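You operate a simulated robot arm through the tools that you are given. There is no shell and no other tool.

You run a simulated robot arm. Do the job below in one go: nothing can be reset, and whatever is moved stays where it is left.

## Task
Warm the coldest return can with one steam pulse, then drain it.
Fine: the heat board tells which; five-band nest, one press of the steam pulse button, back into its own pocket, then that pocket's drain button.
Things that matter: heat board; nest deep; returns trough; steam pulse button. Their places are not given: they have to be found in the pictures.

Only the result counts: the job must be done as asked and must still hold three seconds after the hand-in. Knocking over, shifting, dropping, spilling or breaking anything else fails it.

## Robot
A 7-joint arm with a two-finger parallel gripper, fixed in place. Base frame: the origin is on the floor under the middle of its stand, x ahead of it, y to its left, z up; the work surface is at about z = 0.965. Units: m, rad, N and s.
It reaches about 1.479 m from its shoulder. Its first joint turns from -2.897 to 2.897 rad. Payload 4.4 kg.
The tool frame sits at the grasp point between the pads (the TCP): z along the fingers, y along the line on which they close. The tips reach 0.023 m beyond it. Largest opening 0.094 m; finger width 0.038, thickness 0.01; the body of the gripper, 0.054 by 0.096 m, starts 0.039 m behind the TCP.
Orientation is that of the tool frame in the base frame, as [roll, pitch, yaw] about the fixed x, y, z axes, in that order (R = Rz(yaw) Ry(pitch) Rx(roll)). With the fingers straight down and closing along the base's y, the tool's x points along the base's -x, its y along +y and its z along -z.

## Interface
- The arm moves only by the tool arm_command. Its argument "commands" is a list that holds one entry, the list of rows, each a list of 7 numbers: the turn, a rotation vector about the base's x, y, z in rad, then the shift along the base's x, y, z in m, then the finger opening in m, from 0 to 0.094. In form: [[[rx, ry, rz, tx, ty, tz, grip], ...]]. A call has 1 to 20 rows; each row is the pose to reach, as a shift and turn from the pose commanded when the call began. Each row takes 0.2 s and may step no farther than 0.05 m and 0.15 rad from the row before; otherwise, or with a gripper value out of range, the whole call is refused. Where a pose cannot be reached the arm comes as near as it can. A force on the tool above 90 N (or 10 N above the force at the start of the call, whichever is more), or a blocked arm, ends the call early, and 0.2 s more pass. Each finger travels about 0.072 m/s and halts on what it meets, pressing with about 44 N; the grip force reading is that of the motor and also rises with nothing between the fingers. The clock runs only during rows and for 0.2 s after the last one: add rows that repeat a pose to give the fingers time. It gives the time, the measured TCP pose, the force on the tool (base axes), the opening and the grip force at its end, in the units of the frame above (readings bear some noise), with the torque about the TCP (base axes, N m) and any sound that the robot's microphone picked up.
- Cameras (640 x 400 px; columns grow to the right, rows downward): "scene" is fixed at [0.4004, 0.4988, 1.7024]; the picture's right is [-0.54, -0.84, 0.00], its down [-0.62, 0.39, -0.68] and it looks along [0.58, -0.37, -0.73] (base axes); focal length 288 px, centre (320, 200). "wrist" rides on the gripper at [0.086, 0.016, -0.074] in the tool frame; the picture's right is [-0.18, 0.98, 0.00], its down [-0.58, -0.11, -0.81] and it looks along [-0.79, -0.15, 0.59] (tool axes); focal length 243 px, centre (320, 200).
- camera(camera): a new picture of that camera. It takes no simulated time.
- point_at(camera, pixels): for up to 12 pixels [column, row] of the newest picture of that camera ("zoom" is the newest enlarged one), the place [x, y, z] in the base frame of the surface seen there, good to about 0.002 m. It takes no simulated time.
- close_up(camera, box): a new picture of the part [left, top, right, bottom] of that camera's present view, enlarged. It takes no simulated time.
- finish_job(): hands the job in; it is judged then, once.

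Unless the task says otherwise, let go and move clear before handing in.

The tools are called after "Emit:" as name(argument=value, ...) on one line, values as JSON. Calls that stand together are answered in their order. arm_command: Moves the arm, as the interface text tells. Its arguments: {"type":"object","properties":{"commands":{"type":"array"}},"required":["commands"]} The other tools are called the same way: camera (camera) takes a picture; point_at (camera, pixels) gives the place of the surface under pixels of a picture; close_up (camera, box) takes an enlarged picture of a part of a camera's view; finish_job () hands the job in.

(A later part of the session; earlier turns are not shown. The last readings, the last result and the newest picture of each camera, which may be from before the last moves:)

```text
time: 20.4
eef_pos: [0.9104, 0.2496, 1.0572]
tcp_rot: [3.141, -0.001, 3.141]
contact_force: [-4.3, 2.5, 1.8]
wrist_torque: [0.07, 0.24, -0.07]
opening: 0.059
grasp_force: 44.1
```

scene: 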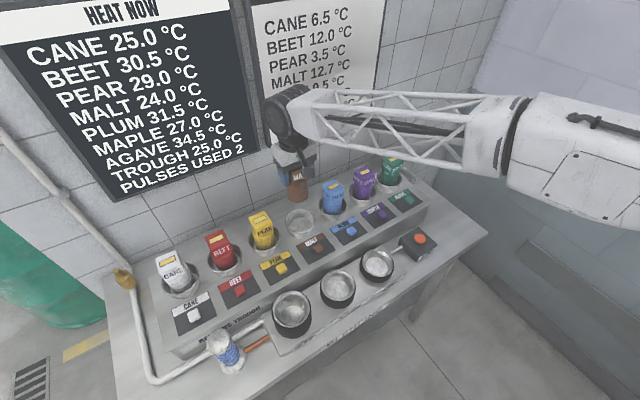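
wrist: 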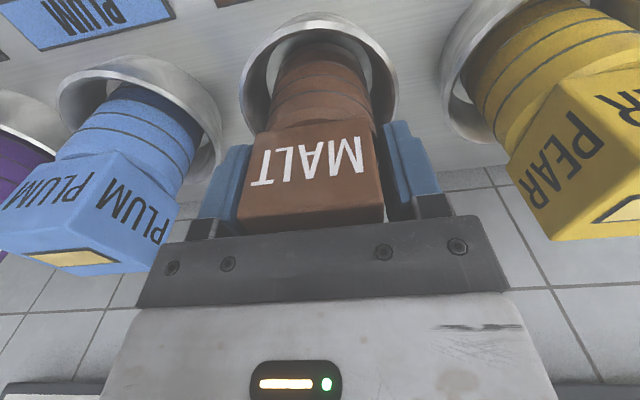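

The force turned positive (+1.8 N), so the can is standing on the pocket floor. I'll release it slowly, then raise the open fingers 12 mm to the cap's height.

Emit:
arm_command(commands=[[[0, 0, 0, 0, 0, 0, 0.064], [0, 0, 0, 0, 0, 0, 0.075], [0, 0, 0, 0, 0, 0, 0.08], [0, 0, 0, 0, 0, 0.006, 0.08], [0, 0, 0, 0, 0, 0.0115, 0.08], [0, 0, 0, 0, 0, 0.0115, 0.08]]])

Emit:
camera(camera="wrist")

Emit:
camera(camera="scene")

```text
time: 21.8
eef_pos: [0.9085, 0.2504, 1.0664]
tcp_rot: [3.141, 0.0, -3.141]
contact_force: [-0.2, -0.7, -0.5]
wrist_torque: [-0.04, 0.0, -0.02]
opening: 0.0798
grasp_force: 0.0
```

```text
taken
```

wrist: 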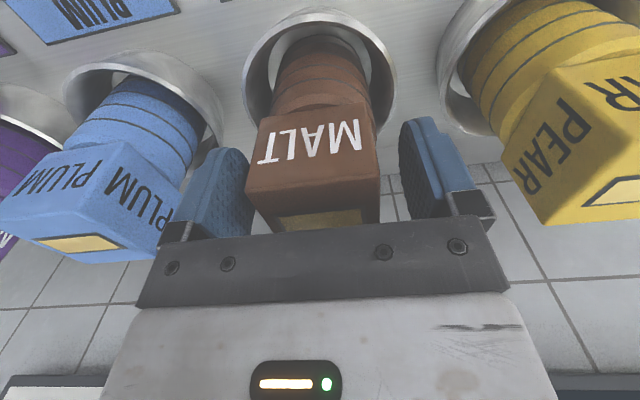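

```text
taken
```

scene: 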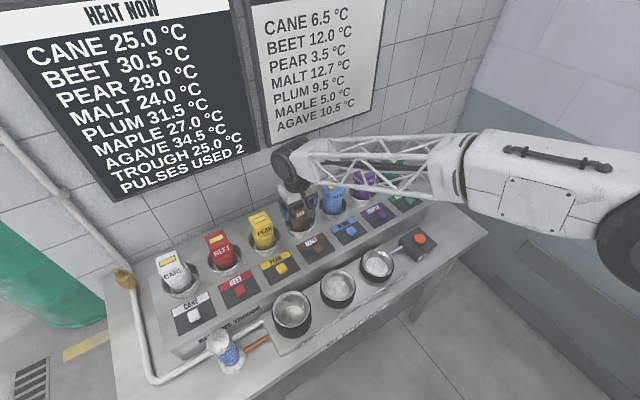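

The can stands upright, the board is unchanged, and the tips are now about level with the cap's lower edge (TCP about 1.067). I'll close on the cap and lift only 3 mm in slow steps.

Emit:
arm_command(commands=[[[0, 0, 0, 0, 0, 0, 0.06], [0, 0, 0, 0, 0, 0, 0.045], [0, 0, 0, 0, 0, 0, 0.02], [0, 0, 0, 0, 0, 0, 0.02], [0, 0, 0, 0, 0, 0, 0.02], [0, 0, 0, 0, 0, 0, 0.02]]])

Emit:
arm_command(commands=[[[0, 0, 0, 0, 0, 0.001, 0.02], [0, 0, 0, 0, 0, 0.002, 0.02], [0, 0, 0, 0, 0, 0.003, 0.02], [0, 0, 0, 0, 0, 0.003, 0.02]]])

Emit:
camera(camera="wrist")

```text
time: 23.2
eef_pos: [0.9096, 0.2499, 1.0663]
tcp_rot: [3.141, -0.001, 3.141]
contact_force: [-0.7, 3.2, 3.0]
wrist_torque: [0.22, -0.11, 0.07]
opening: 0.0498
grasp_force: 43.6
```

```text
time: 24.2
eef_pos: [0.9084, 0.2501, 1.0703]
tcp_rot: [-3.141, -0.001, 3.141]
contact_force: [-0.2, 0.0, -4.9]
wrist_torque: [0.0, -0.01, 0.01]
opening: 0.0497
grasp_force: 44.0
```

```text
taken
```

wrist: 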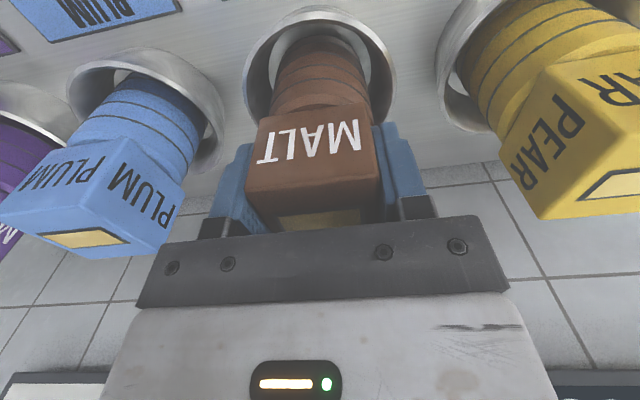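

The cap grip now carries the load (-4.9 N, 0.0497 m opening), unlike the first time. I'll hold still for a second to see whether it creeps.

Emit:
arm_command(commands=[[[0, 0, 0, 0, 0, 0, 0.02], [0, 0, 0, 0, 0, 0, 0.02], [0, 0, 0, 0, 0, 0, 0.02], [0, 0, 0, 0, 0, 0, 0.02], [0, 0, 0, 0, 0, 0, 0.02]]])

Emit:
arm_command(commands=[[[0, 0, 0, 0, 0, 0.003, 0.02], [0, 0, 0, 0, 0, 0.007, 0.02], [0, 0, 0, 0, 0, 0.012, 0.02], [0, 0, 0, 0, 0, 0.012, 0.02]]])

Emit:
camera(camera="wrist")

Emit:
close_up(camera="scene", box=[260, 150, 350, 250])

```text
time: 25.4
eef_pos: [0.9098, 0.2498, 1.072]
tcp_rot: [-3.141, 0.0, 3.141]
contact_force: [-0.5, 0.3, -4.1]
wrist_torque: [0.02, 0.03, 0.0]
opening: 0.0498
grasp_force: 44.0
```

```text
time: 26.4
eef_pos: [0.909, 0.2505, 1.0815]
tcp_rot: [3.141, 0.001, -3.14]
contact_force: [0.4, 0.2, -4.2]
wrist_torque: [0.03, -0.01, 0.02]
opening: 0.0498
grasp_force: 44.2
```

```text
taken
```

wrist: 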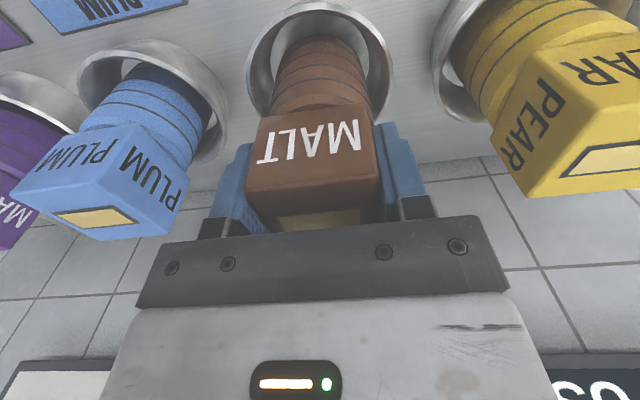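

```text
4.00 times, centred on (305, 200) of scene
```

zoom: 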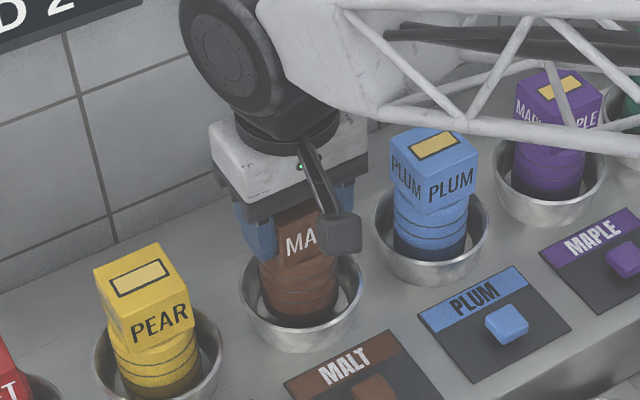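

The cap sits in exactly the same place between the pads (wrist view 245-380), and the load is a steady 4.2 N, so gentle motion holds it. I'll lift another 0.055 m with a soft ramp so the can's bottom clears the cup rim.

Emit:
arm_command(commands=[[[0, 0, 0, 0, 0, 0.002, 0.02], [0, 0, 0, 0, 0, 0.005, 0.02], [0, 0, 0, 0, 0, 0.009, 0.02], [0, 0, 0, 0, 0, 0.014, 0.02], [0, 0, 0, 0, 0, 0.02, 0.02], [0, 0, 0, 0, 0, 0.026, 0.02], [0, 0, 0, 0, 0, 0.032, 0.02], [0, 0, 0, 0, 0, 0.038, 0.02], [0, 0, 0, 0, 0, 0.044, 0.02], [0, 0, 0, 0, 0, 0.049, 0.02], [0, 0, 0, 0, 0, 0.053, 0.02], [0, 0, 0, 0, 0, 0.055, 0.02], [0, 0, 0, 0, 0, 0.055, 0.02]]])

Emit:
camera(camera="wrist")

Emit:
close_up(camera="scene", box=[250, 130, 350, 250])

```text
time: 29.2
eef_pos: [0.9086, 0.2504, 1.138]
tcp_rot: [3.14, -0.001, -3.141]
contact_force: [-0.1, -0.8, -4.4]
wrist_torque: [0.01, 0.0, -0.02]
opening: 0.0498
grasp_force: 44.0
```

```text
taken
```

wrist: 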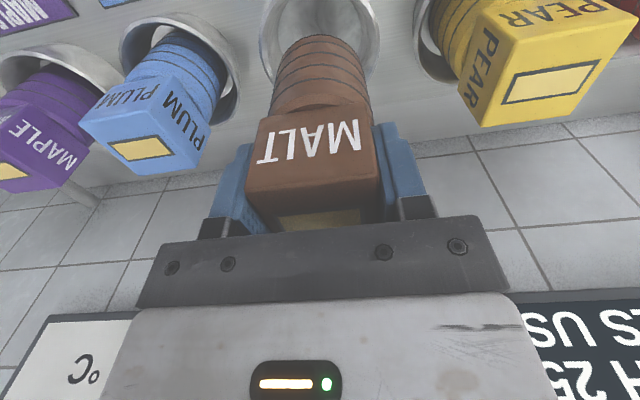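

```text
3.33 times, centred on (300, 190) of scene
```

zoom: 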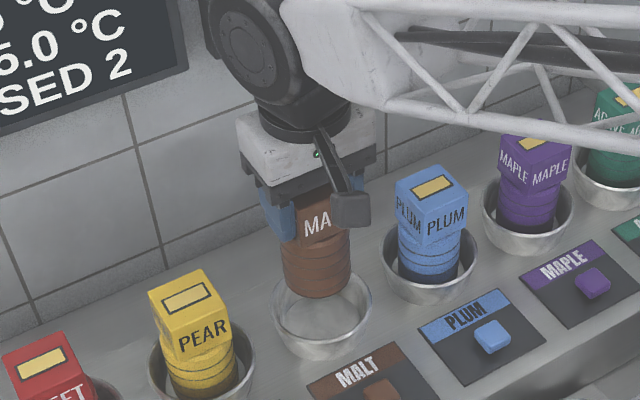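

The grip is steady (4.4 N, cap unmoved in the wrist view) and the can's bottom at about 1.042 is above the cup rim at 1.004. I'll move gently toward the base first, away from PEAR.

Emit:
arm_command(commands=[[[0, 0, 0, -0.003, 0, 0, 0.02], [0, 0, 0, -0.008, 0, 0.0, 0.02], [0, 0, 0, -0.015, 0, 0.0, 0.02], [0, 0, 0, -0.024, 0, 0, 0.02], [0, 0, 0, -0.034, 0, 0, 0.02], [0, 0, 0, -0.045, 0, 0, 0.02], [0, 0, 0, -0.056, 0, 0, 0.02], [0, 0, 0, -0.067, 0, 0, 0.02], [0, 0, 0, -0.078, 0.002, 0, 0.02], [0, 0, 0, -0.089, 0.007, 0, 0.02], [0, 0, 0, -0.1, 0.014, 0, 0.02], [0, 0, 0, -0.11, 0.022, 0, 0.02], [0, 0, 0, -0.119, 0.031, 0, 0.02], [0, 0, 0, -0.128, 0.041, 0, 0.02], [0, 0, 0, -0.137, 0.05, 0, 0.02], [0, 0, 0, -0.145, 0.058, 0, 0.02], [0, 0, 0, -0.151, 0.064, 0, 0.02], [0, 0, 0, -0.155, 0.068, 0, 0.02], [0, 0, 0, -0.157, 0.07, 0, 0.02], [0, 0, 0, -0.157, 0.07, 0, 0.02]]])

Emit:
camera(camera="scene")

Emit:
camera(camera="wrist")

```text
time: 33.4
eef_pos: [0.7522, 0.3204, 1.1366]
tcp_rot: [-3.141, -0.001, -3.141]
contact_force: [-0.5, -0.8, -5.0]
wrist_torque: [-0.01, 0.05, 0.03]
opening: 0.0498
grasp_force: 43.4
```

```text
taken
```

scene: 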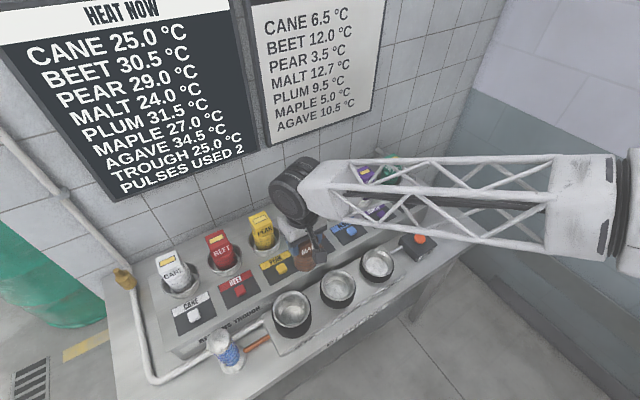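

```text
taken
```

wrist: 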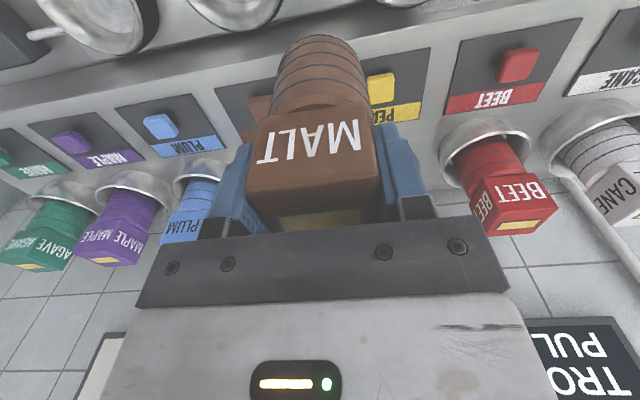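

The can is still firmly held (0.0498 m, about 5 N) and in the scene it is near (305,250), clear of the caps. I'll move on gently to above the deep nest's centre at (0.699, 0.398), staying at this height.

Emit:
arm_command(commands=[[[0, 0, 0, -0.0015, 0.002, 0, 0.02], [0, 0, 0, -0.0045, 0.0065, 0, 0.02], [0, 0, 0, -0.009, 0.013, 0, 0.02], [0, 0, 0, -0.015, 0.0215, 0, 0.02], [0, 0, 0, -0.021, 0.0305, 0, 0.02], [0, 0, 0, -0.0275, 0.04, 0, 0.02], [0, 0, 0, -0.034, 0.049, 0, 0.02], [0, 0, 0, -0.04, 0.058, 0, 0.02], [0, 0, 0, -0.0455, 0.066, 0, 0.02], [0, 0, 0, -0.05, 0.0725, 0, 0.02], [0, 0, 0, -0.0523, 0.0758, 0, 0.02], [0, 0, 0, -0.0533, 0.0772, 0, 0.02], [0, 0, 0, -0.0533, 0.0772, 0, 0.02]]])

Emit:
camera(camera="scene")

Emit:
close_up(camera="scene", box=[230, 230, 350, 350])

Emit:
camera(camera="wrist")

```text
time: 36.2
eef_pos: [0.6986, 0.3981, 1.138]
tcp_rot: [-3.141, 0.001, -3.14]
contact_force: [-0.8, 0.4, -4.4]
wrist_torque: [0.0, -0.04, -0.03]
opening: 0.0501
grasp_force: 43.9
```

```text
taken
```

scene: 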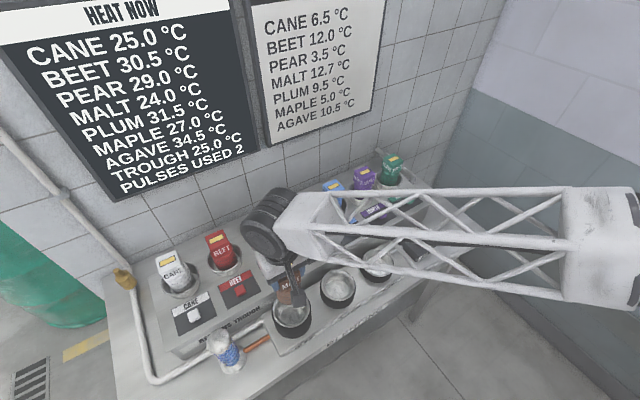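

```text
3.33 times, centred on (290, 290) of scene
```

zoom: 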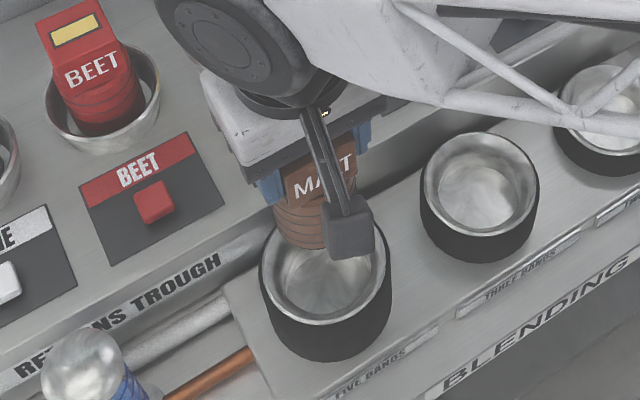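

```text
taken
```

wrist: 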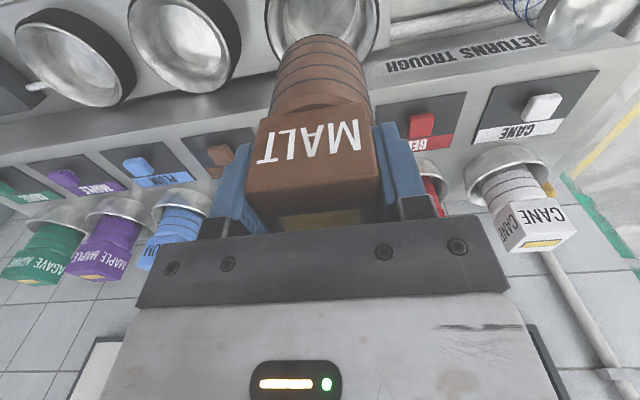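

The can hangs over the FIVE BANDS nest at (0.6986, 0.3981), with the load steady. I'll lower it softly by 0.068 m, stopping just above the rim to check the centring.

Emit:
arm_command(commands=[[[0, 0, 0, 0, 0, -0.002, 0.02], [0, 0, 0, 0, 0, -0.006, 0.02], [0, 0, 0, 0, 0, -0.012, 0.02], [0, 0, 0, 0, 0, -0.019, 0.02], [0, 0, 0, 0, 0, -0.027, 0.02], [0, 0, 0, 0, 0, -0.035, 0.02], [0, 0, 0, 0, 0, -0.043, 0.02], [0, 0, 0, 0, 0, -0.051, 0.02], [0, 0, 0, 0, 0, -0.058, 0.02], [0, 0, 0, 0, 0, -0.063, 0.02], [0, 0, 0, 0, 0, -0.066, 0.02], [0, 0, 0, 0, 0, -0.068, 0.02], [0, 0, 0, 0, 0, -0.068, 0.02]]])

Emit:
close_up(camera="scene", box=[240, 260, 340, 350])

Emit:
close_up(camera="wrist", box=[200, 0, 440, 150])

```text
time: 39.0
eef_pos: [0.6983, 0.3982, 1.0704]
tcp_rot: [-3.141, 0.002, -3.141]
contact_force: [0.0, 0.3, -4.5]
wrist_torque: [-0.06, 0.01, 0.01]
opening: 0.0497
grasp_force: 44.0
```

```text
4.44 times, centred on (290, 305) of scene
```

zoom: 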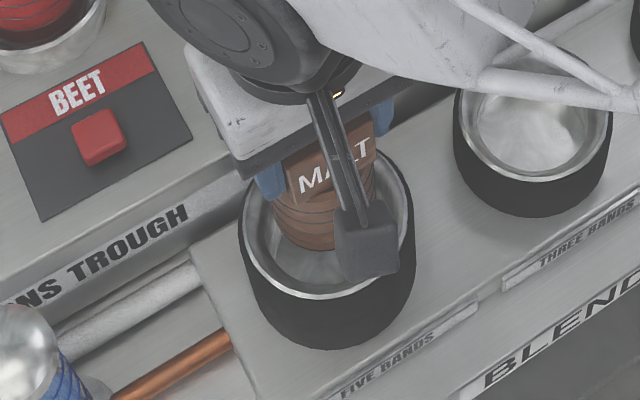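

```text
2.67 times, centred on (320, 75) of wrist
```

zoom: 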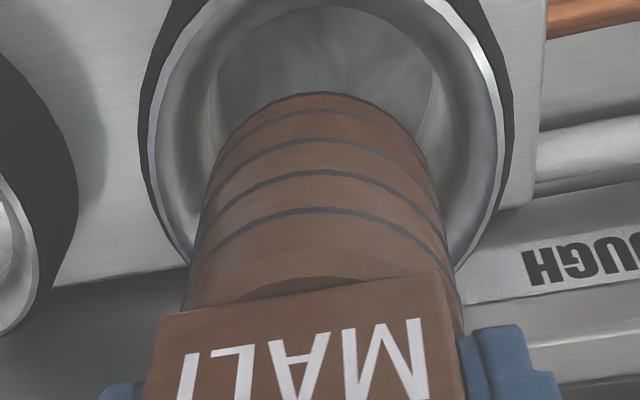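

In the wrist close-up the can's lower edge (210-440, centre about 325) lines up with the nest's inner opening (215-435). I'll double-check both centres with measured points before inserting.

Emit:
point_at(camera="zoom", pixels=[[320, 97], [230, 150], [420, 150], [150, 130], [505, 110], [170, 70], [480, 60], [160, 190], [500, 180], [320, 105]])

Emit:
point_at(camera="wrist", pixels=[[320, 37], [290, 52], [355, 52], [256, 50], [388, 40], [263, 26], [381, 22]])

```text
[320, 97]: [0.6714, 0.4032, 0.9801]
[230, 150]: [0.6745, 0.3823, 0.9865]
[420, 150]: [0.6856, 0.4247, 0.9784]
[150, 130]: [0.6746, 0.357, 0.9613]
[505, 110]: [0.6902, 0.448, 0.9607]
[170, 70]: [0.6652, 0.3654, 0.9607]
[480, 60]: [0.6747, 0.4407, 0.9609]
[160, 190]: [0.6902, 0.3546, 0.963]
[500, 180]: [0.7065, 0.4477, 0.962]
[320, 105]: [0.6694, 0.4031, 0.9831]
```

```text
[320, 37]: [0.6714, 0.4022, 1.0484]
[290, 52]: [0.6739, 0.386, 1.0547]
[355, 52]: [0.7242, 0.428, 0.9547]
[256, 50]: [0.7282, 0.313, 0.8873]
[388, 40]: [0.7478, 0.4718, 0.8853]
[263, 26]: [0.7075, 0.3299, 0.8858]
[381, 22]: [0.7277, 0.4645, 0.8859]
```

Both fits agree: can centre about (0.699, 0.399), nest centre about (0.698, 0.399), well inside the 6 mm clearance. I'll lower the can into the nest to about 4 mm above the expected floor contact.

Emit:
arm_command(commands=[[[0, 0, 0, 0, 0, -0.002, 0.02], [0, 0, 0, 0, 0, -0.006, 0.02], [0, 0, 0, 0, 0, -0.012, 0.02], [0, 0, 0, 0, 0, -0.018, 0.02], [0, 0, 0, 0, 0, -0.025, 0.02], [0, 0, 0, 0, 0, -0.032, 0.02], [0, 0, 0, 0, 0, -0.039, 0.02], [0, 0, 0, 0, 0, -0.046, 0.02], [0, 0, 0, 0, 0, -0.053, 0.02], [0, 0, 0, 0, 0, -0.06, 0.02], [0, 0, 0, 0, 0, -0.066, 0.02], [0, 0, 0, 0, 0, -0.071, 0.02], [0, 0, 0, 0, 0, -0.075, 0.02], [0, 0, 0, 0, 0, -0.077, 0.02], [0, 0, 0, 0, 0, -0.078, 0.02], [0, 0, 0, 0, 0, -0.078, 0.02]]])

Emit:
close_up(camera="scene", box=[240, 260, 340, 350])

Emit:
close_up(camera="wrist", box=[180, 0, 460, 230])

```text
time: 42.4
eef_pos: [0.6997, 0.3983, 0.9903]
tcp_rot: [3.141, 0.0, -3.141]
contact_force: [-0.8, -0.1, -5.4]
wrist_torque: [-0.01, -0.04, 0.0]
opening: 0.0499
grasp_force: 44.0
```

```text
4.44 times, centred on (290, 305) of scene
```

zoom: 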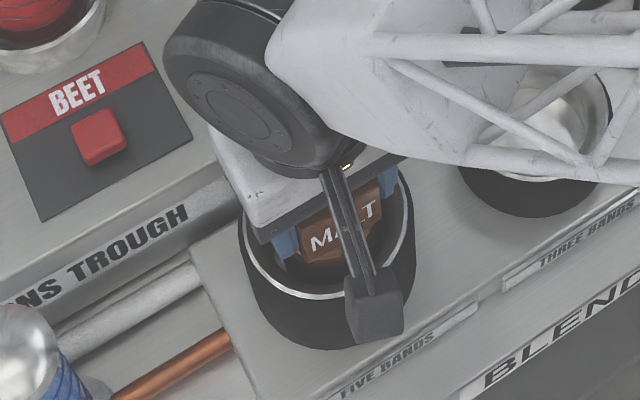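

```text
1.74 times, centred on (320, 115) of wrist
```

zoom: 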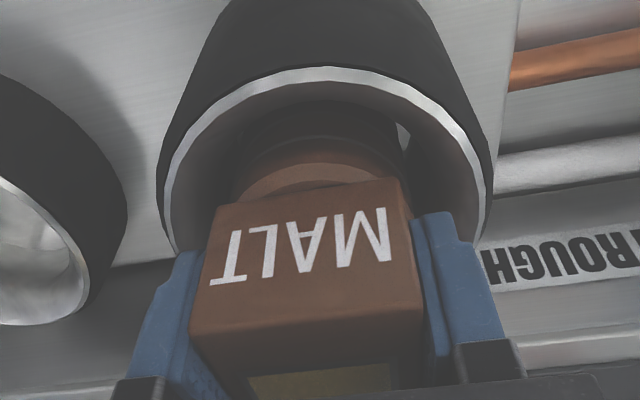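

The can is down in the nest with no side force (-0.8, -0.1 N), and the fingertips are just above the rim. I'll lower in small steps until the load comes off.

Emit:
arm_command(commands=[[[0, 0, 0, 0, 0, -0.001, 0.02], [0, 0, 0, 0, 0, -0.002, 0.02], [0, 0, 0, 0, 0, -0.003, 0.02], [0, 0, 0, 0, 0, -0.003, 0.02]]])

Emit:
arm_command(commands=[[[0, 0, 0, 0, 0, -0.0005, 0.02], [0, 0, 0, 0, 0, -0.001, 0.02], [0, 0, 0, 0, 0, -0.001, 0.02]]])

```text
time: 43.4
eef_pos: [0.699, 0.3975, 0.9879]
tcp_rot: [-3.141, 0.001, 3.141]
contact_force: [-0.6, 1.4, -4.4]
wrist_torque: [0.0, -0.02, 0.02]
opening: 0.0501
grasp_force: 44.4
```

```text
time: 44.2
eef_pos: [0.6983, 0.3977, 0.9867]
tcp_rot: [3.14, 0.0, -3.141]
contact_force: [1.0, -4.1, -0.6]
wrist_torque: [-0.34, -0.21, -0.09]
opening: 0.05
grasp_force: 43.9
```

The load dropped to -0.6 N with a small torque, so the can has just touched the nest floor. I'll lower 0.7 mm more, then open the fingers only slightly so they don't touch the rim.

Emit:
arm_command(commands=[[[0, 0, 0, 0, 0, -0.0007, 0.02], [0, 0, 0, 0, 0, -0.0007, 0.02]]])

Emit:
arm_command(commands=[[[0, 0, 0, 0, 0, 0, 0.052], [0, 0, 0, 0, 0, 0, 0.056], [0, 0, 0, 0, 0, 0, 0.056], [0, 0, 0, 0, 0, 0.003, 0.058], [0, 0, 0, 0, 0, 0.008, 0.062], [0, 0, 0, 0, 0, 0.012, 0.066], [0, 0, 0, 0, 0, 0.012, 0.066]]])

Emit:
close_up(camera="scene", box=[240, 260, 340, 350])

Emit:
close_up(camera="wrist", box=[180, 0, 460, 230])

```text
time: 44.8
eef_pos: [0.699, 0.3984, 0.9876]
tcp_rot: [3.141, 0.001, 3.141]
contact_force: [-3.4, -9.8, 10.2]
wrist_torque: [-0.74, 0.21, 0.02]
opening: 0.0497
grasp_force: 44.6
```

```text
time: 46.4
eef_pos: [0.6988, 0.3987, 0.9982]
tcp_rot: [-3.141, 0.001, -3.141]
contact_force: [-0.1, 0.4, 0.0]
wrist_torque: [0.03, -0.01, 0.01]
opening: 0.066
grasp_force: 0.1
```

```text
4.44 times, centred on (290, 305) of scene
```

zoom: 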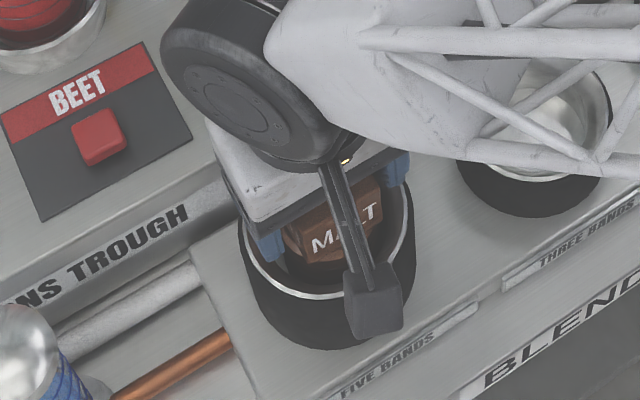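

```text
1.74 times, centred on (320, 115) of wrist
```

zoom: 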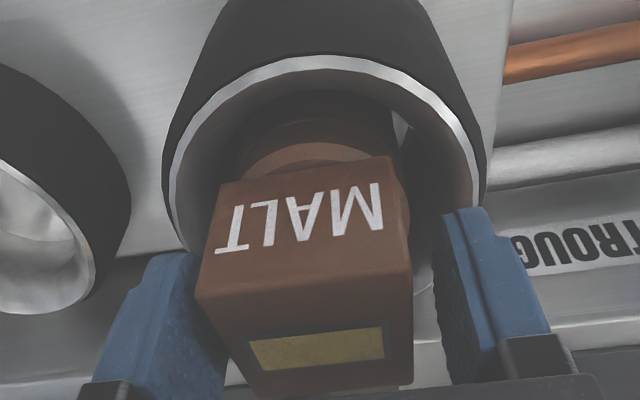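

The fingers are free (force about zero) and MALT stands upright in the nest. I'll rise straight up and look from above.

Emit:
arm_command(commands=[[[0, 0, 0, 0, 0, 0.01, 0.072], [0, 0, 0, 0, 0, 0.03, 0.08], [0, 0, 0, 0, 0, 0.06, 0.08], [0, 0, 0, 0, 0, 0.095, 0.08], [0, 0, 0, 0, 0, 0.13, 0.08], [0, 0, 0, 0, -0.04, 0.145, 0.08], [0, 0, 0, 0, -0.085, 0.145, 0.08], [0, 0, 0, 0, -0.13, 0.145, 0.06], [0, 0, 0, 0, -0.175, 0.145, 0.04], [0, 0, 0, 0, -0.22, 0.145, 0.02], [0, 0, 0, 0, -0.265, 0.145, 0.0], [0, 0, 0, 0, -0.265, 0.145, 0.0]]])

Emit:
camera(camera="scene")

Emit:
close_up(camera="scene", box=[240, 260, 340, 350])

Emit:
camera(camera="wrist")

```text
time: 49.0
eef_pos: [0.6995, 0.1336, 1.1449]
tcp_rot: [-3.14, 0.002, -3.141]
contact_force: [-0.7, -0.7, -0.5]
wrist_torque: [-0.02, -0.02, 0.03]
opening: 0.0002
grasp_force: 42.6
```

```text
taken
```

scene: 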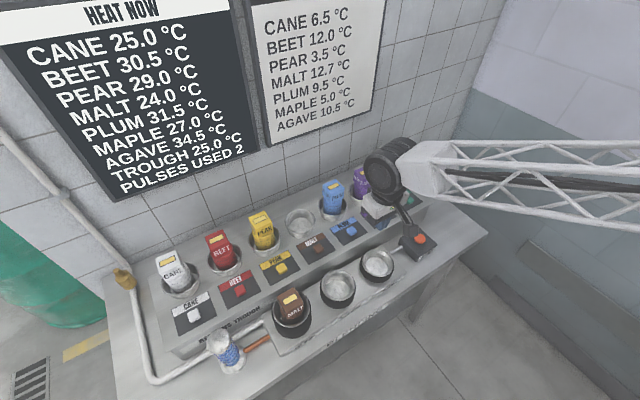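

```text
4.44 times, centred on (290, 305) of scene
```

zoom: 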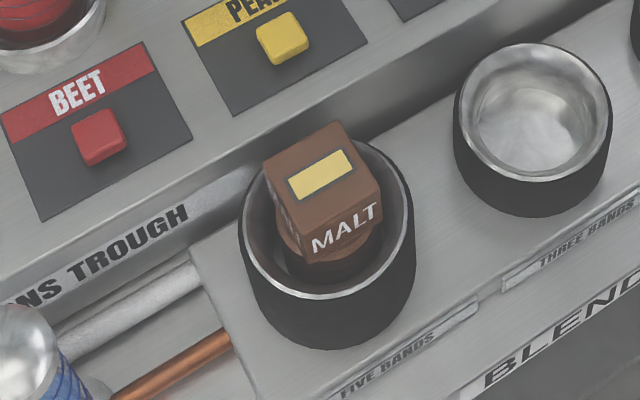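

```text
taken
```

wrist: 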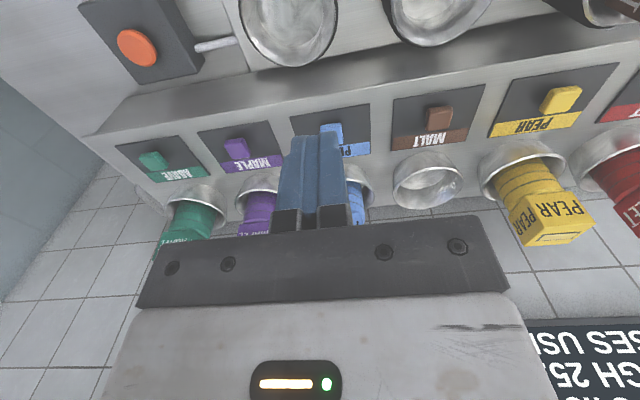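

MALT stands upright and centred in the FIVE BANDS nest (enlargement (325,190)), nothing else has moved, and the fingers are closed. I'll check its cap height and get the steam button's centre from both cameras.

Emit:
point_at(camera="zoom", pixels=[[320, 175], [280, 160], [335, 130], [372, 180], [310, 205]])

Emit:
point_at(camera="wrist", pixels=[[137, 47], [120, 45], [153, 50], [137, 32], [140, 62], [160, 30], [120, 75]])

Emit:
point_at(camera="scene", pixels=[[420, 238], [417, 237], [424, 240], [418, 241], [423, 236]])

```text
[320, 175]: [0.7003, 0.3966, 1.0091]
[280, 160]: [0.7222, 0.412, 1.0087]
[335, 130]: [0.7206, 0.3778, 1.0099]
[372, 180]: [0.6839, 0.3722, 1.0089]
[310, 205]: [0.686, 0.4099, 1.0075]
```

```text
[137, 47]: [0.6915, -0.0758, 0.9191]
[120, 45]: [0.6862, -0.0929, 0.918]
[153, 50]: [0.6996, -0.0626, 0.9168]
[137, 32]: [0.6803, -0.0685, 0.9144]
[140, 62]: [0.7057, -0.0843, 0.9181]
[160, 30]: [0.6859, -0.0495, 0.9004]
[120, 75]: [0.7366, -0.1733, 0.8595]
```

```text
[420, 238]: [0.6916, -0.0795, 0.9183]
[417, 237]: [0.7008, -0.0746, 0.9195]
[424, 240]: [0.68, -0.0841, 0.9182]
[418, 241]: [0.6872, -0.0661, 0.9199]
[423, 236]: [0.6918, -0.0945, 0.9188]
```

The cap top is at 1.009, which matches a can fully seated on the nest floor, and the steam button's centre is about (0.692, -0.079) with its top at 0.919. I'll move over it with the fingers closed and stop with the tips about 2 cm above.

Emit:
arm_command(commands=[[[0, 0, 0, -0.0015, -0.043, 0, 0.0], [0, 0, 0, -0.003, -0.086, 0, 0.0], [0, 0, 0, -0.0045, -0.129, 0, 0.0], [0, 0, 0, -0.006, -0.172, 0, 0.0], [0, 0, 0, -0.0075, -0.212, 0, 0.0], [0, 0, 0, -0.0075, -0.212, -0.04, 0.0], [0, 0, 0, -0.0075, -0.212, -0.08, 0.0], [0, 0, 0, -0.0075, -0.212, -0.12, 0.0], [0, 0, 0, -0.0075, -0.212, -0.155, 0.0], [0, 0, 0, -0.0075, -0.212, -0.178, 0.0], [0, 0, 0, -0.0075, -0.212, -0.178, 0.0]]])

Emit:
camera(camera="scene")

Emit:
camera(camera="wrist")

Emit:
close_up(camera="scene", box=[370, 190, 470, 270])

```text
time: 51.4
eef_pos: [0.691, -0.079, 0.9673]
tcp_rot: [3.141, 0.0, -3.14]
contact_force: [-0.9, 0.3, -0.4]
wrist_torque: [0.0, 0.0, -0.04]
opening: 0.0001
grasp_force: 42.0
```

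```text
taken
```

scene: 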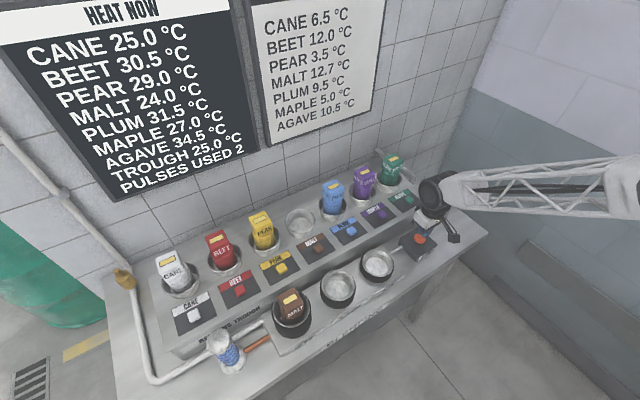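

```text
taken
```

wrist: 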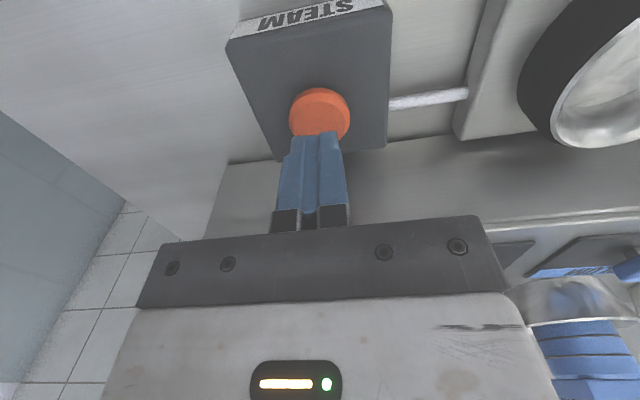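

```text
5.00 times, centred on (420, 230) of scene
```

zoom: 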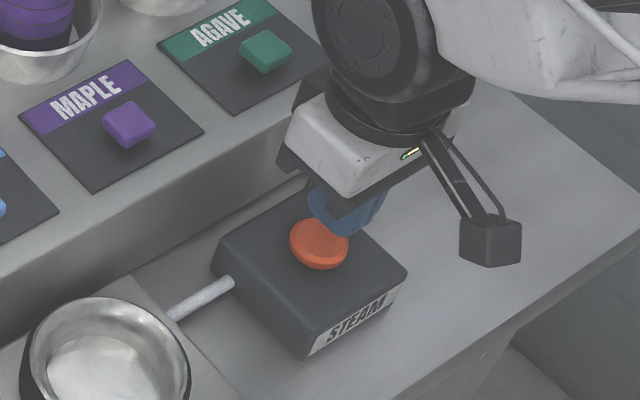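

The closed tips (blue, zoom (345,205)) are right above the orange button with 2.5 cm to go. I'll go down in one smooth stroke to about 3 mm below the button's top and read the force and any sound.

Emit:
arm_command(commands=[[[0, 0, 0, 0, 0, -0.012, 0.0], [0, 0, 0, 0, 0, -0.02, 0.0], [0, 0, 0, 0, 0, -0.024, 0.0], [0, 0, 0, 0, 0, -0.026, 0.0], [0, 0, 0, 0, 0, -0.028, 0.0]]])

Emit:
camera(camera="scene")

Emit:
close_up(camera="scene", box=[390, 205, 450, 255])

```text
time: 52.6
eef_pos: [0.6904, -0.0799, 0.938]
tcp_rot: [3.14, 0.0, -3.141]
contact_force: [0.6, 0.1, 1.5]
wrist_torque: [-0.02, -0.05, 0.03]
opening: 0.0
grasp_force: 42.3
```

```text
taken
```

scene: 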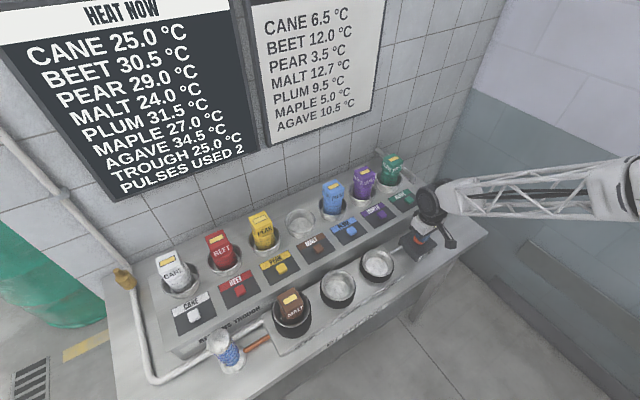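

```text
8.00 times, centred on (420, 230) of scene
```

zoom: 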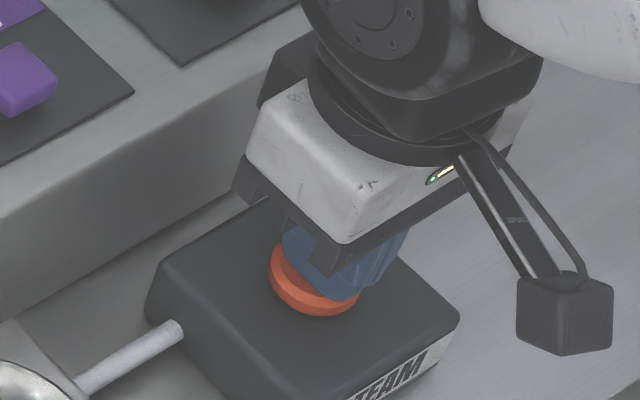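

The tips touch the button with a light 1.5 N and the board still shows 2 pulses used. I'll carry on down 3 mm in the same stroke without lifting.

Emit:
arm_command(commands=[[[0, 0, 0, 0, 0, -0.0015, 0.0], [0, 0, 0, 0, 0, -0.003, 0.0]]])

Emit:
close_up(camera="scene", box=[0, 0, 260, 200])

```text
time: 53.2
eef_pos: [0.6903, -0.0786, 0.9346]
tcp_rot: [-3.141, 0.0, -3.141]
contact_force: [1.2, -1.7, 3.1]
wrist_torque: [-0.07, -0.01, -0.02]
opening: 0.0
grasp_force: 42.7
heard: click
```

```text
2.00 times, centred on (130, 100) of scene
```

zoom: 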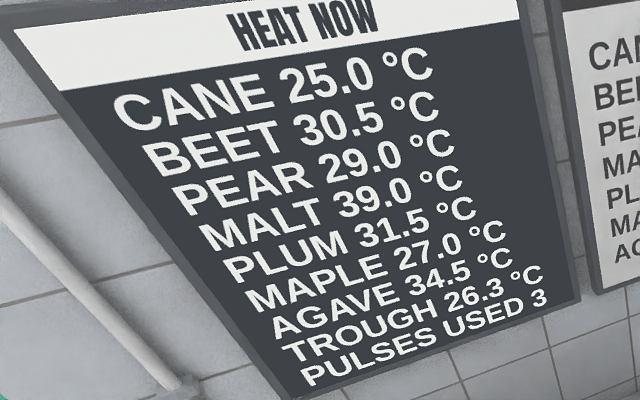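

The button clicked once: the board now shows PULSES USED 3 and MALT 39.0, which is exactly 12.7 above the trough's 26.3. I'll lift straight off the button and move back over the nest.

Emit:
arm_command(commands=[[[0, 0, 0, 0, 0, 0.015, 0.0], [0, 0, 0, 0, 0, 0.05, 0.0], [0, 0, 0, 0, 0, 0.095, 0.0], [0, 0, 0, 0, 0, 0.14, 0.0], [0, 0, 0, 0, 0, 0.185, 0.0], [0, 0, 0, 0.001, 0.04, 0.21, 0.0], [0, 0, 0, 0.002, 0.087, 0.21, 0.0], [0, 0, 0, 0.003, 0.135, 0.21, 0.0], [0, 0, 0, 0.004, 0.183, 0.21, 0.01], [0, 0, 0, 0.005, 0.231, 0.21, 0.03], [0, 0, 0, 0.006, 0.279, 0.21, 0.05], [0, 0, 0, 0.007, 0.327, 0.21, 0.07], [0, 0, 0, 0.0075, 0.375, 0.21, 0.08], [0, 0, 0, 0.0075, 0.423, 0.21, 0.08], [0, 0, 0, 0.0075, 0.46, 0.21, 0.08], [0, 0, 0, 0.0075, 0.477, 0.21, 0.08], [0, 0, 0, 0.0075, 0.477, 0.21, 0.08]]])

Emit:
camera(camera="scene")

Emit:
camera(camera="wrist")

Emit:
close_up(camera="wrist", box=[220, 0, 420, 125])

```text
time: 56.8
eef_pos: [0.6983, 0.397, 1.1453]
tcp_rot: [-3.141, -0.001, 3.14]
contact_force: [0.3, -0.3, -0.6]
wrist_torque: [0.04, -0.02, 0.01]
opening: 0.0799
grasp_force: 0.1
```

```text
taken
```

scene: 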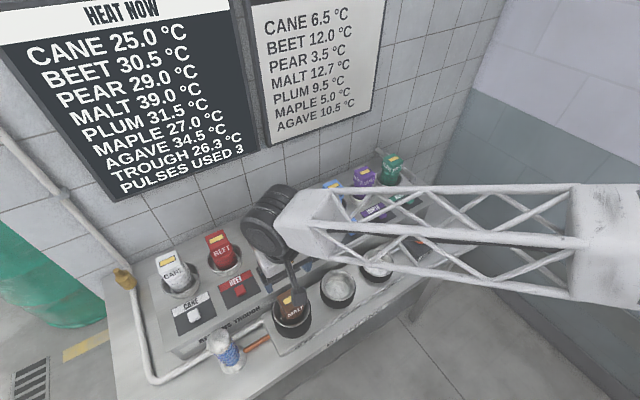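

```text
taken
```

wrist: 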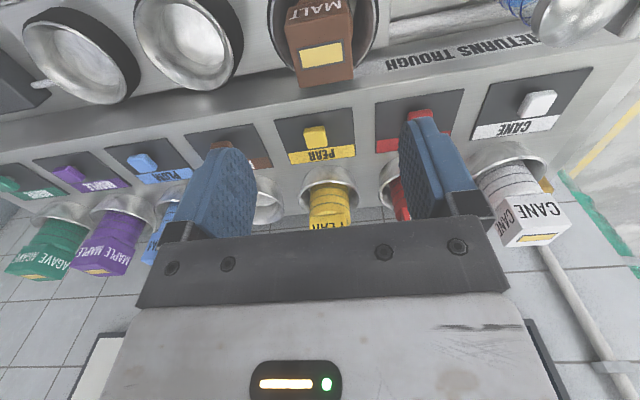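

```text
3.20 times, centred on (320, 62) of wrist
```

zoom: 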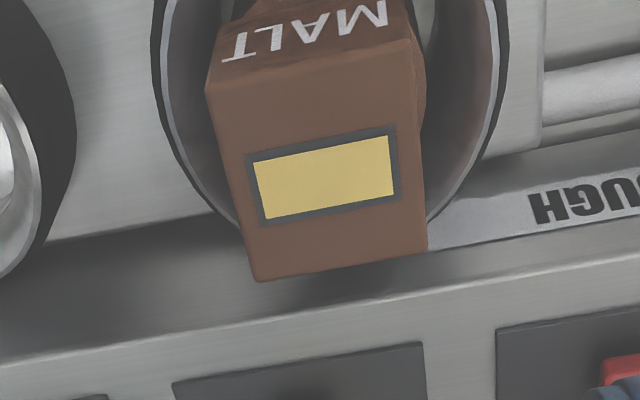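

The hand is back above the can, the board still reads MALT 39.0, and the cap's top shows at (323,50) in the wrist view. I'll measure its edges for the regrasp.

Emit:
point_at(camera="zoom", pixels=[[234, 180], [423, 155], [340, 262], [262, 274], [420, 244], [212, 90], [412, 48], [310, 72]])

```text
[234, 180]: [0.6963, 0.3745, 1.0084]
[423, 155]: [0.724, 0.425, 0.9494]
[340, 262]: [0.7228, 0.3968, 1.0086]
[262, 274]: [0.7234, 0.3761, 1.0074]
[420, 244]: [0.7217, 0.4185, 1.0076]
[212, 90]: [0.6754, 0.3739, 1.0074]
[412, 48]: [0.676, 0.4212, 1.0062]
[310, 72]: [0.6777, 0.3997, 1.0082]
```

The cap in the nest is centred at (0.6995, 0.398), right under the hand. I'll descend, narrowing the fingers to 0.058 m before they reach rim level, and stop about 3 mm above the grip height.

Emit:
arm_command(commands=[[[0, 0, 0, 0.0005, 0, -0.03, 0.08], [0, 0, 0, 0.0005, 0, -0.06, 0.075], [0, 0, 0, 0.0005, 0, -0.09, 0.068], [0, 0, 0, 0.0005, 0, -0.11, 0.062], [0, 0, 0, 0.0005, 0, -0.13, 0.06], [0, 0, 0, 0.0005, 0, -0.145, 0.059], [0, 0, 0, 0.0005, 0, -0.154, 0.058], [0, 0, 0, 0.0005, 0, -0.154, 0.058]]])

Emit:
close_up(camera="wrist", box=[180, 0, 460, 230])

```text
time: 58.6
eef_pos: [0.7001, 0.3984, 0.9893]
tcp_rot: [-3.14, 0.0, 3.14]
contact_force: [0.0, 0.1, 0.9]
wrist_torque: [0.02, -0.04, 0.04]
opening: 0.0582
grasp_force: 0.0
```

```text
1.74 times, centred on (320, 115) of wrist
```

zoom: 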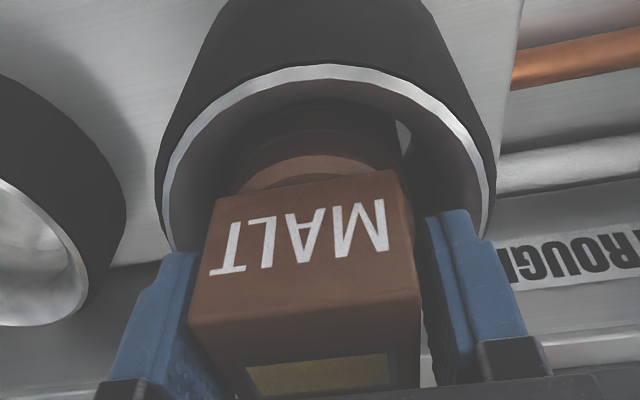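

The fingers straddle the cap with a few millimetres each side and no contact force. I'll narrow slightly, go down the last 3 mm, and close with time to settle.

Emit:
arm_command(commands=[[[0, 0, 0, 0, 0, -0.001, 0.055], [0, 0, 0, 0, 0, -0.003, 0.055], [0, 0, 0, 0, 0, -0.003, 0.045], [0, 0, 0, 0, 0, -0.003, 0.02], [0, 0, 0, 0, 0, -0.003, 0.02], [0, 0, 0, 0, 0, -0.003, 0.02], [0, 0, 0, 0, 0, -0.003, 0.02]]])

Emit:
arm_command(commands=[[[0, 0, 0, 0, 0, 0.001, 0.02], [0, 0, 0, 0, 0, 0.002, 0.02], [0, 0, 0, 0, 0, 0.003, 0.02], [0, 0, 0, 0, 0, 0.003, 0.02], [0, 0, 0, 0, 0, 0.003, 0.02]]])

Emit:
close_up(camera="wrist", box=[180, 0, 460, 230])

```text
time: 60.2
eef_pos: [0.6989, 0.3969, 0.9876]
tcp_rot: [-3.141, 0.0, 3.141]
contact_force: [0.8, -4.6, 6.4]
wrist_torque: [-0.12, -0.01, 0.01]
opening: 0.0498
grasp_force: 43.9
```

```text
time: 61.4
eef_pos: [0.6998, 0.3976, 0.9898]
tcp_rot: [3.141, 0.0, 3.141]
contact_force: [-0.6, 0.0, -4.0]
wrist_torque: [-0.02, 0.0, 0.0]
opening: 0.0498
grasp_force: 44.0
```

```text
1.74 times, centred on (320, 115) of wrist
```

zoom: 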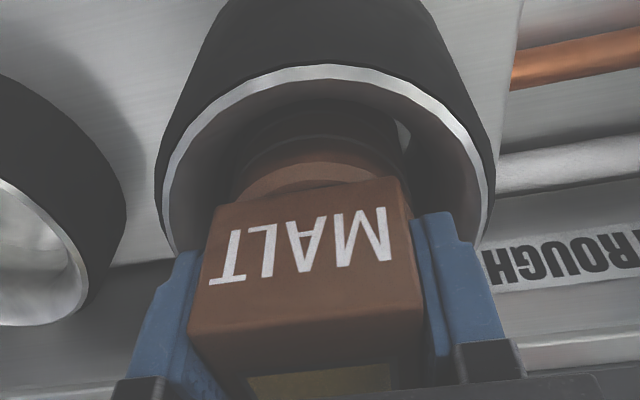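

The cap grip holds the can's weight (-4.0 N, 0.0498 m) without sliding. I'll lift it out with a slow ramp, the same gentle motion that worked before.

Emit:
arm_command(commands=[[[0, 0, 0, 0, 0, 0.0015, 0.02], [0, 0, 0, 0, 0, 0.004, 0.02], [0, 0, 0, 0, 0, 0.0075, 0.02], [0, 0, 0, 0, 0, 0.012, 0.02], [0, 0, 0, 0, 0, 0.0175, 0.02], [0, 0, 0, 0, 0, 0.024, 0.02], [0, 0, 0, 0, 0, 0.0315, 0.02], [0, 0, 0, 0, 0, 0.04, 0.02], [0, 0, 0, 0, 0, 0.049, 0.02], [0, 0, 0, 0, 0, 0.059, 0.02], [0, 0, 0, 0, 0, 0.07, 0.02], [0, 0, 0, 0, 0, 0.081, 0.02], [0, 0, 0, 0, 0, 0.092, 0.02], [0, 0, 0, 0, 0, 0.103, 0.02], [0, 0, 0, 0, 0, 0.114, 0.02], [0, 0, 0, 0, 0, 0.124, 0.02], [0, 0, 0, 0, 0, 0.133, 0.02], [0, 0, 0, 0, 0, 0.14, 0.02], [0, 0, 0, 0, 0, 0.145, 0.02], [0, 0, 0, 0, 0, 0.147, 0.02]]])

Emit:
camera(camera="wrist")

Emit:
camera(camera="scene")

```text
time: 65.6
eef_pos: [0.699, 0.3972, 1.1376]
tcp_rot: [3.141, 0.001, -3.14]
contact_force: [-0.5, -0.4, -4.7]
wrist_torque: [0.06, 0.01, -0.04]
opening: 0.05
grasp_force: 44.0
```

```text
taken
```

wrist: 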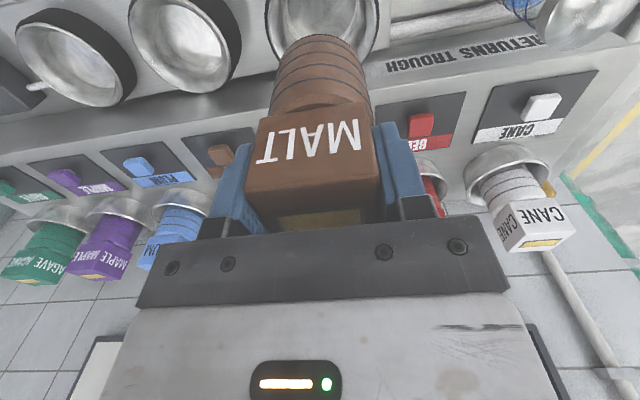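

```text
taken
```

scene: 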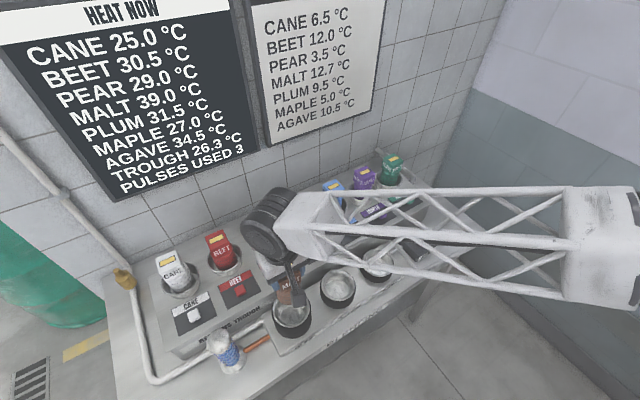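

The can is clear of the nest, still held (4.7 N, 0.050 m), and the board keeps MALT 39.0. I'll retrace the same safe path toward its pocket, first leg now.

Emit:
arm_command(commands=[[[0, 0, 0, 0.0015, -0.002, 0, 0.02], [0, 0, 0, 0.0045, -0.0065, 0, 0.02], [0, 0, 0, 0.009, -0.013, 0, 0.02], [0, 0, 0, 0.015, -0.0215, 0, 0.02], [0, 0, 0, 0.021, -0.0305, 0, 0.02], [0, 0, 0, 0.0275, -0.04, 0, 0.02], [0, 0, 0, 0.034, -0.05, 0, 0.02], [0, 0, 0, 0.0405, -0.06, 0, 0.02], [0, 0, 0, 0.047, -0.07, 0, 0.02], [0, 0, 0, 0.0535, -0.08, 0, 0.02], [0, 0, 0, 0.06, -0.09, 0, 0.02], [0, 0, 0, 0.067, -0.1, 0, 0.02], [0, 0, 0, 0.074, -0.11, 0, 0.02], [0, 0, 0, 0.081, -0.119, 0, 0.02], [0, 0, 0, 0.088, -0.127, 0, 0.02], [0, 0, 0, 0.094, -0.134, 0, 0.02], [0, 0, 0, 0.099, -0.14, 0, 0.02], [0, 0, 0, 0.103, -0.144, 0, 0.02], [0, 0, 0, 0.105, -0.147, 0, 0.02], [0, 0, 0, 0.105, -0.1475, 0, 0.02]]])

Emit:
arm_command(commands=[[[0, 0, 0, 0.003, 0, 0, 0.02], [0, 0, 0, 0.008, 0, 0, 0.02], [0, 0, 0, 0.015, 0, 0, 0.02], [0, 0, 0, 0.024, 0, 0, 0.02], [0, 0, 0, 0.034, 0, 0, 0.02], [0, 0, 0, 0.045, 0, 0, 0.02], [0, 0, 0, 0.056, 0, 0, 0.02], [0, 0, 0, 0.067, 0, 0, 0.02], [0, 0, 0, 0.077, 0, 0, 0.02], [0, 0, 0, 0.086, 0, 0, 0.02], [0, 0, 0, 0.094, 0, 0, 0.02], [0, 0, 0, 0.1, 0, 0, 0.02], [0, 0, 0, 0.1035, 0, 0, 0.02], [0, 0, 0, 0.105, 0, 0, 0.02], [0, 0, 0, 0.105, 0, 0, 0.02]]])

Emit:
camera(camera="wrist")

Emit:
camera(camera="scene")

Emit:
close_up(camera="wrist", box=[200, 0, 440, 150])

```text
time: 69.8
eef_pos: [0.8037, 0.2514, 1.1375]
tcp_rot: [-3.141, -0.001, 3.141]
contact_force: [0.6, 0.0, -5.1]
wrist_torque: [0.01, -0.03, 0.0]
opening: 0.0504
grasp_force: 44.4
```

```text
time: 73.0
eef_pos: [0.9109, 0.2503, 1.1381]
tcp_rot: [3.141, 0.001, -3.141]
contact_force: [-0.3, 0.4, -3.7]
wrist_torque: [0.01, 0.01, 0.0]
opening: 0.0501
grasp_force: 43.6
```

```text
taken
```

wrist: 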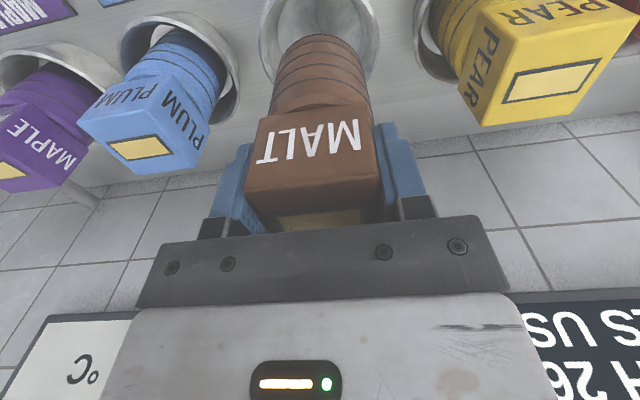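

```text
taken
```

scene: 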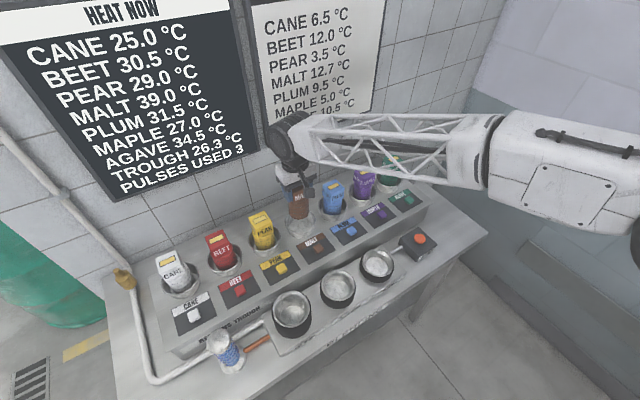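

```text
2.67 times, centred on (320, 75) of wrist
```

zoom: 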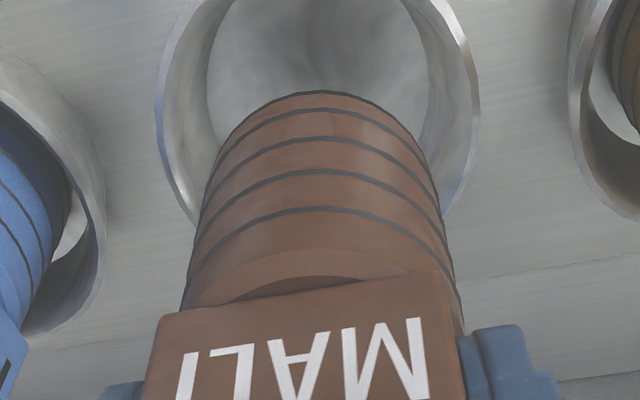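

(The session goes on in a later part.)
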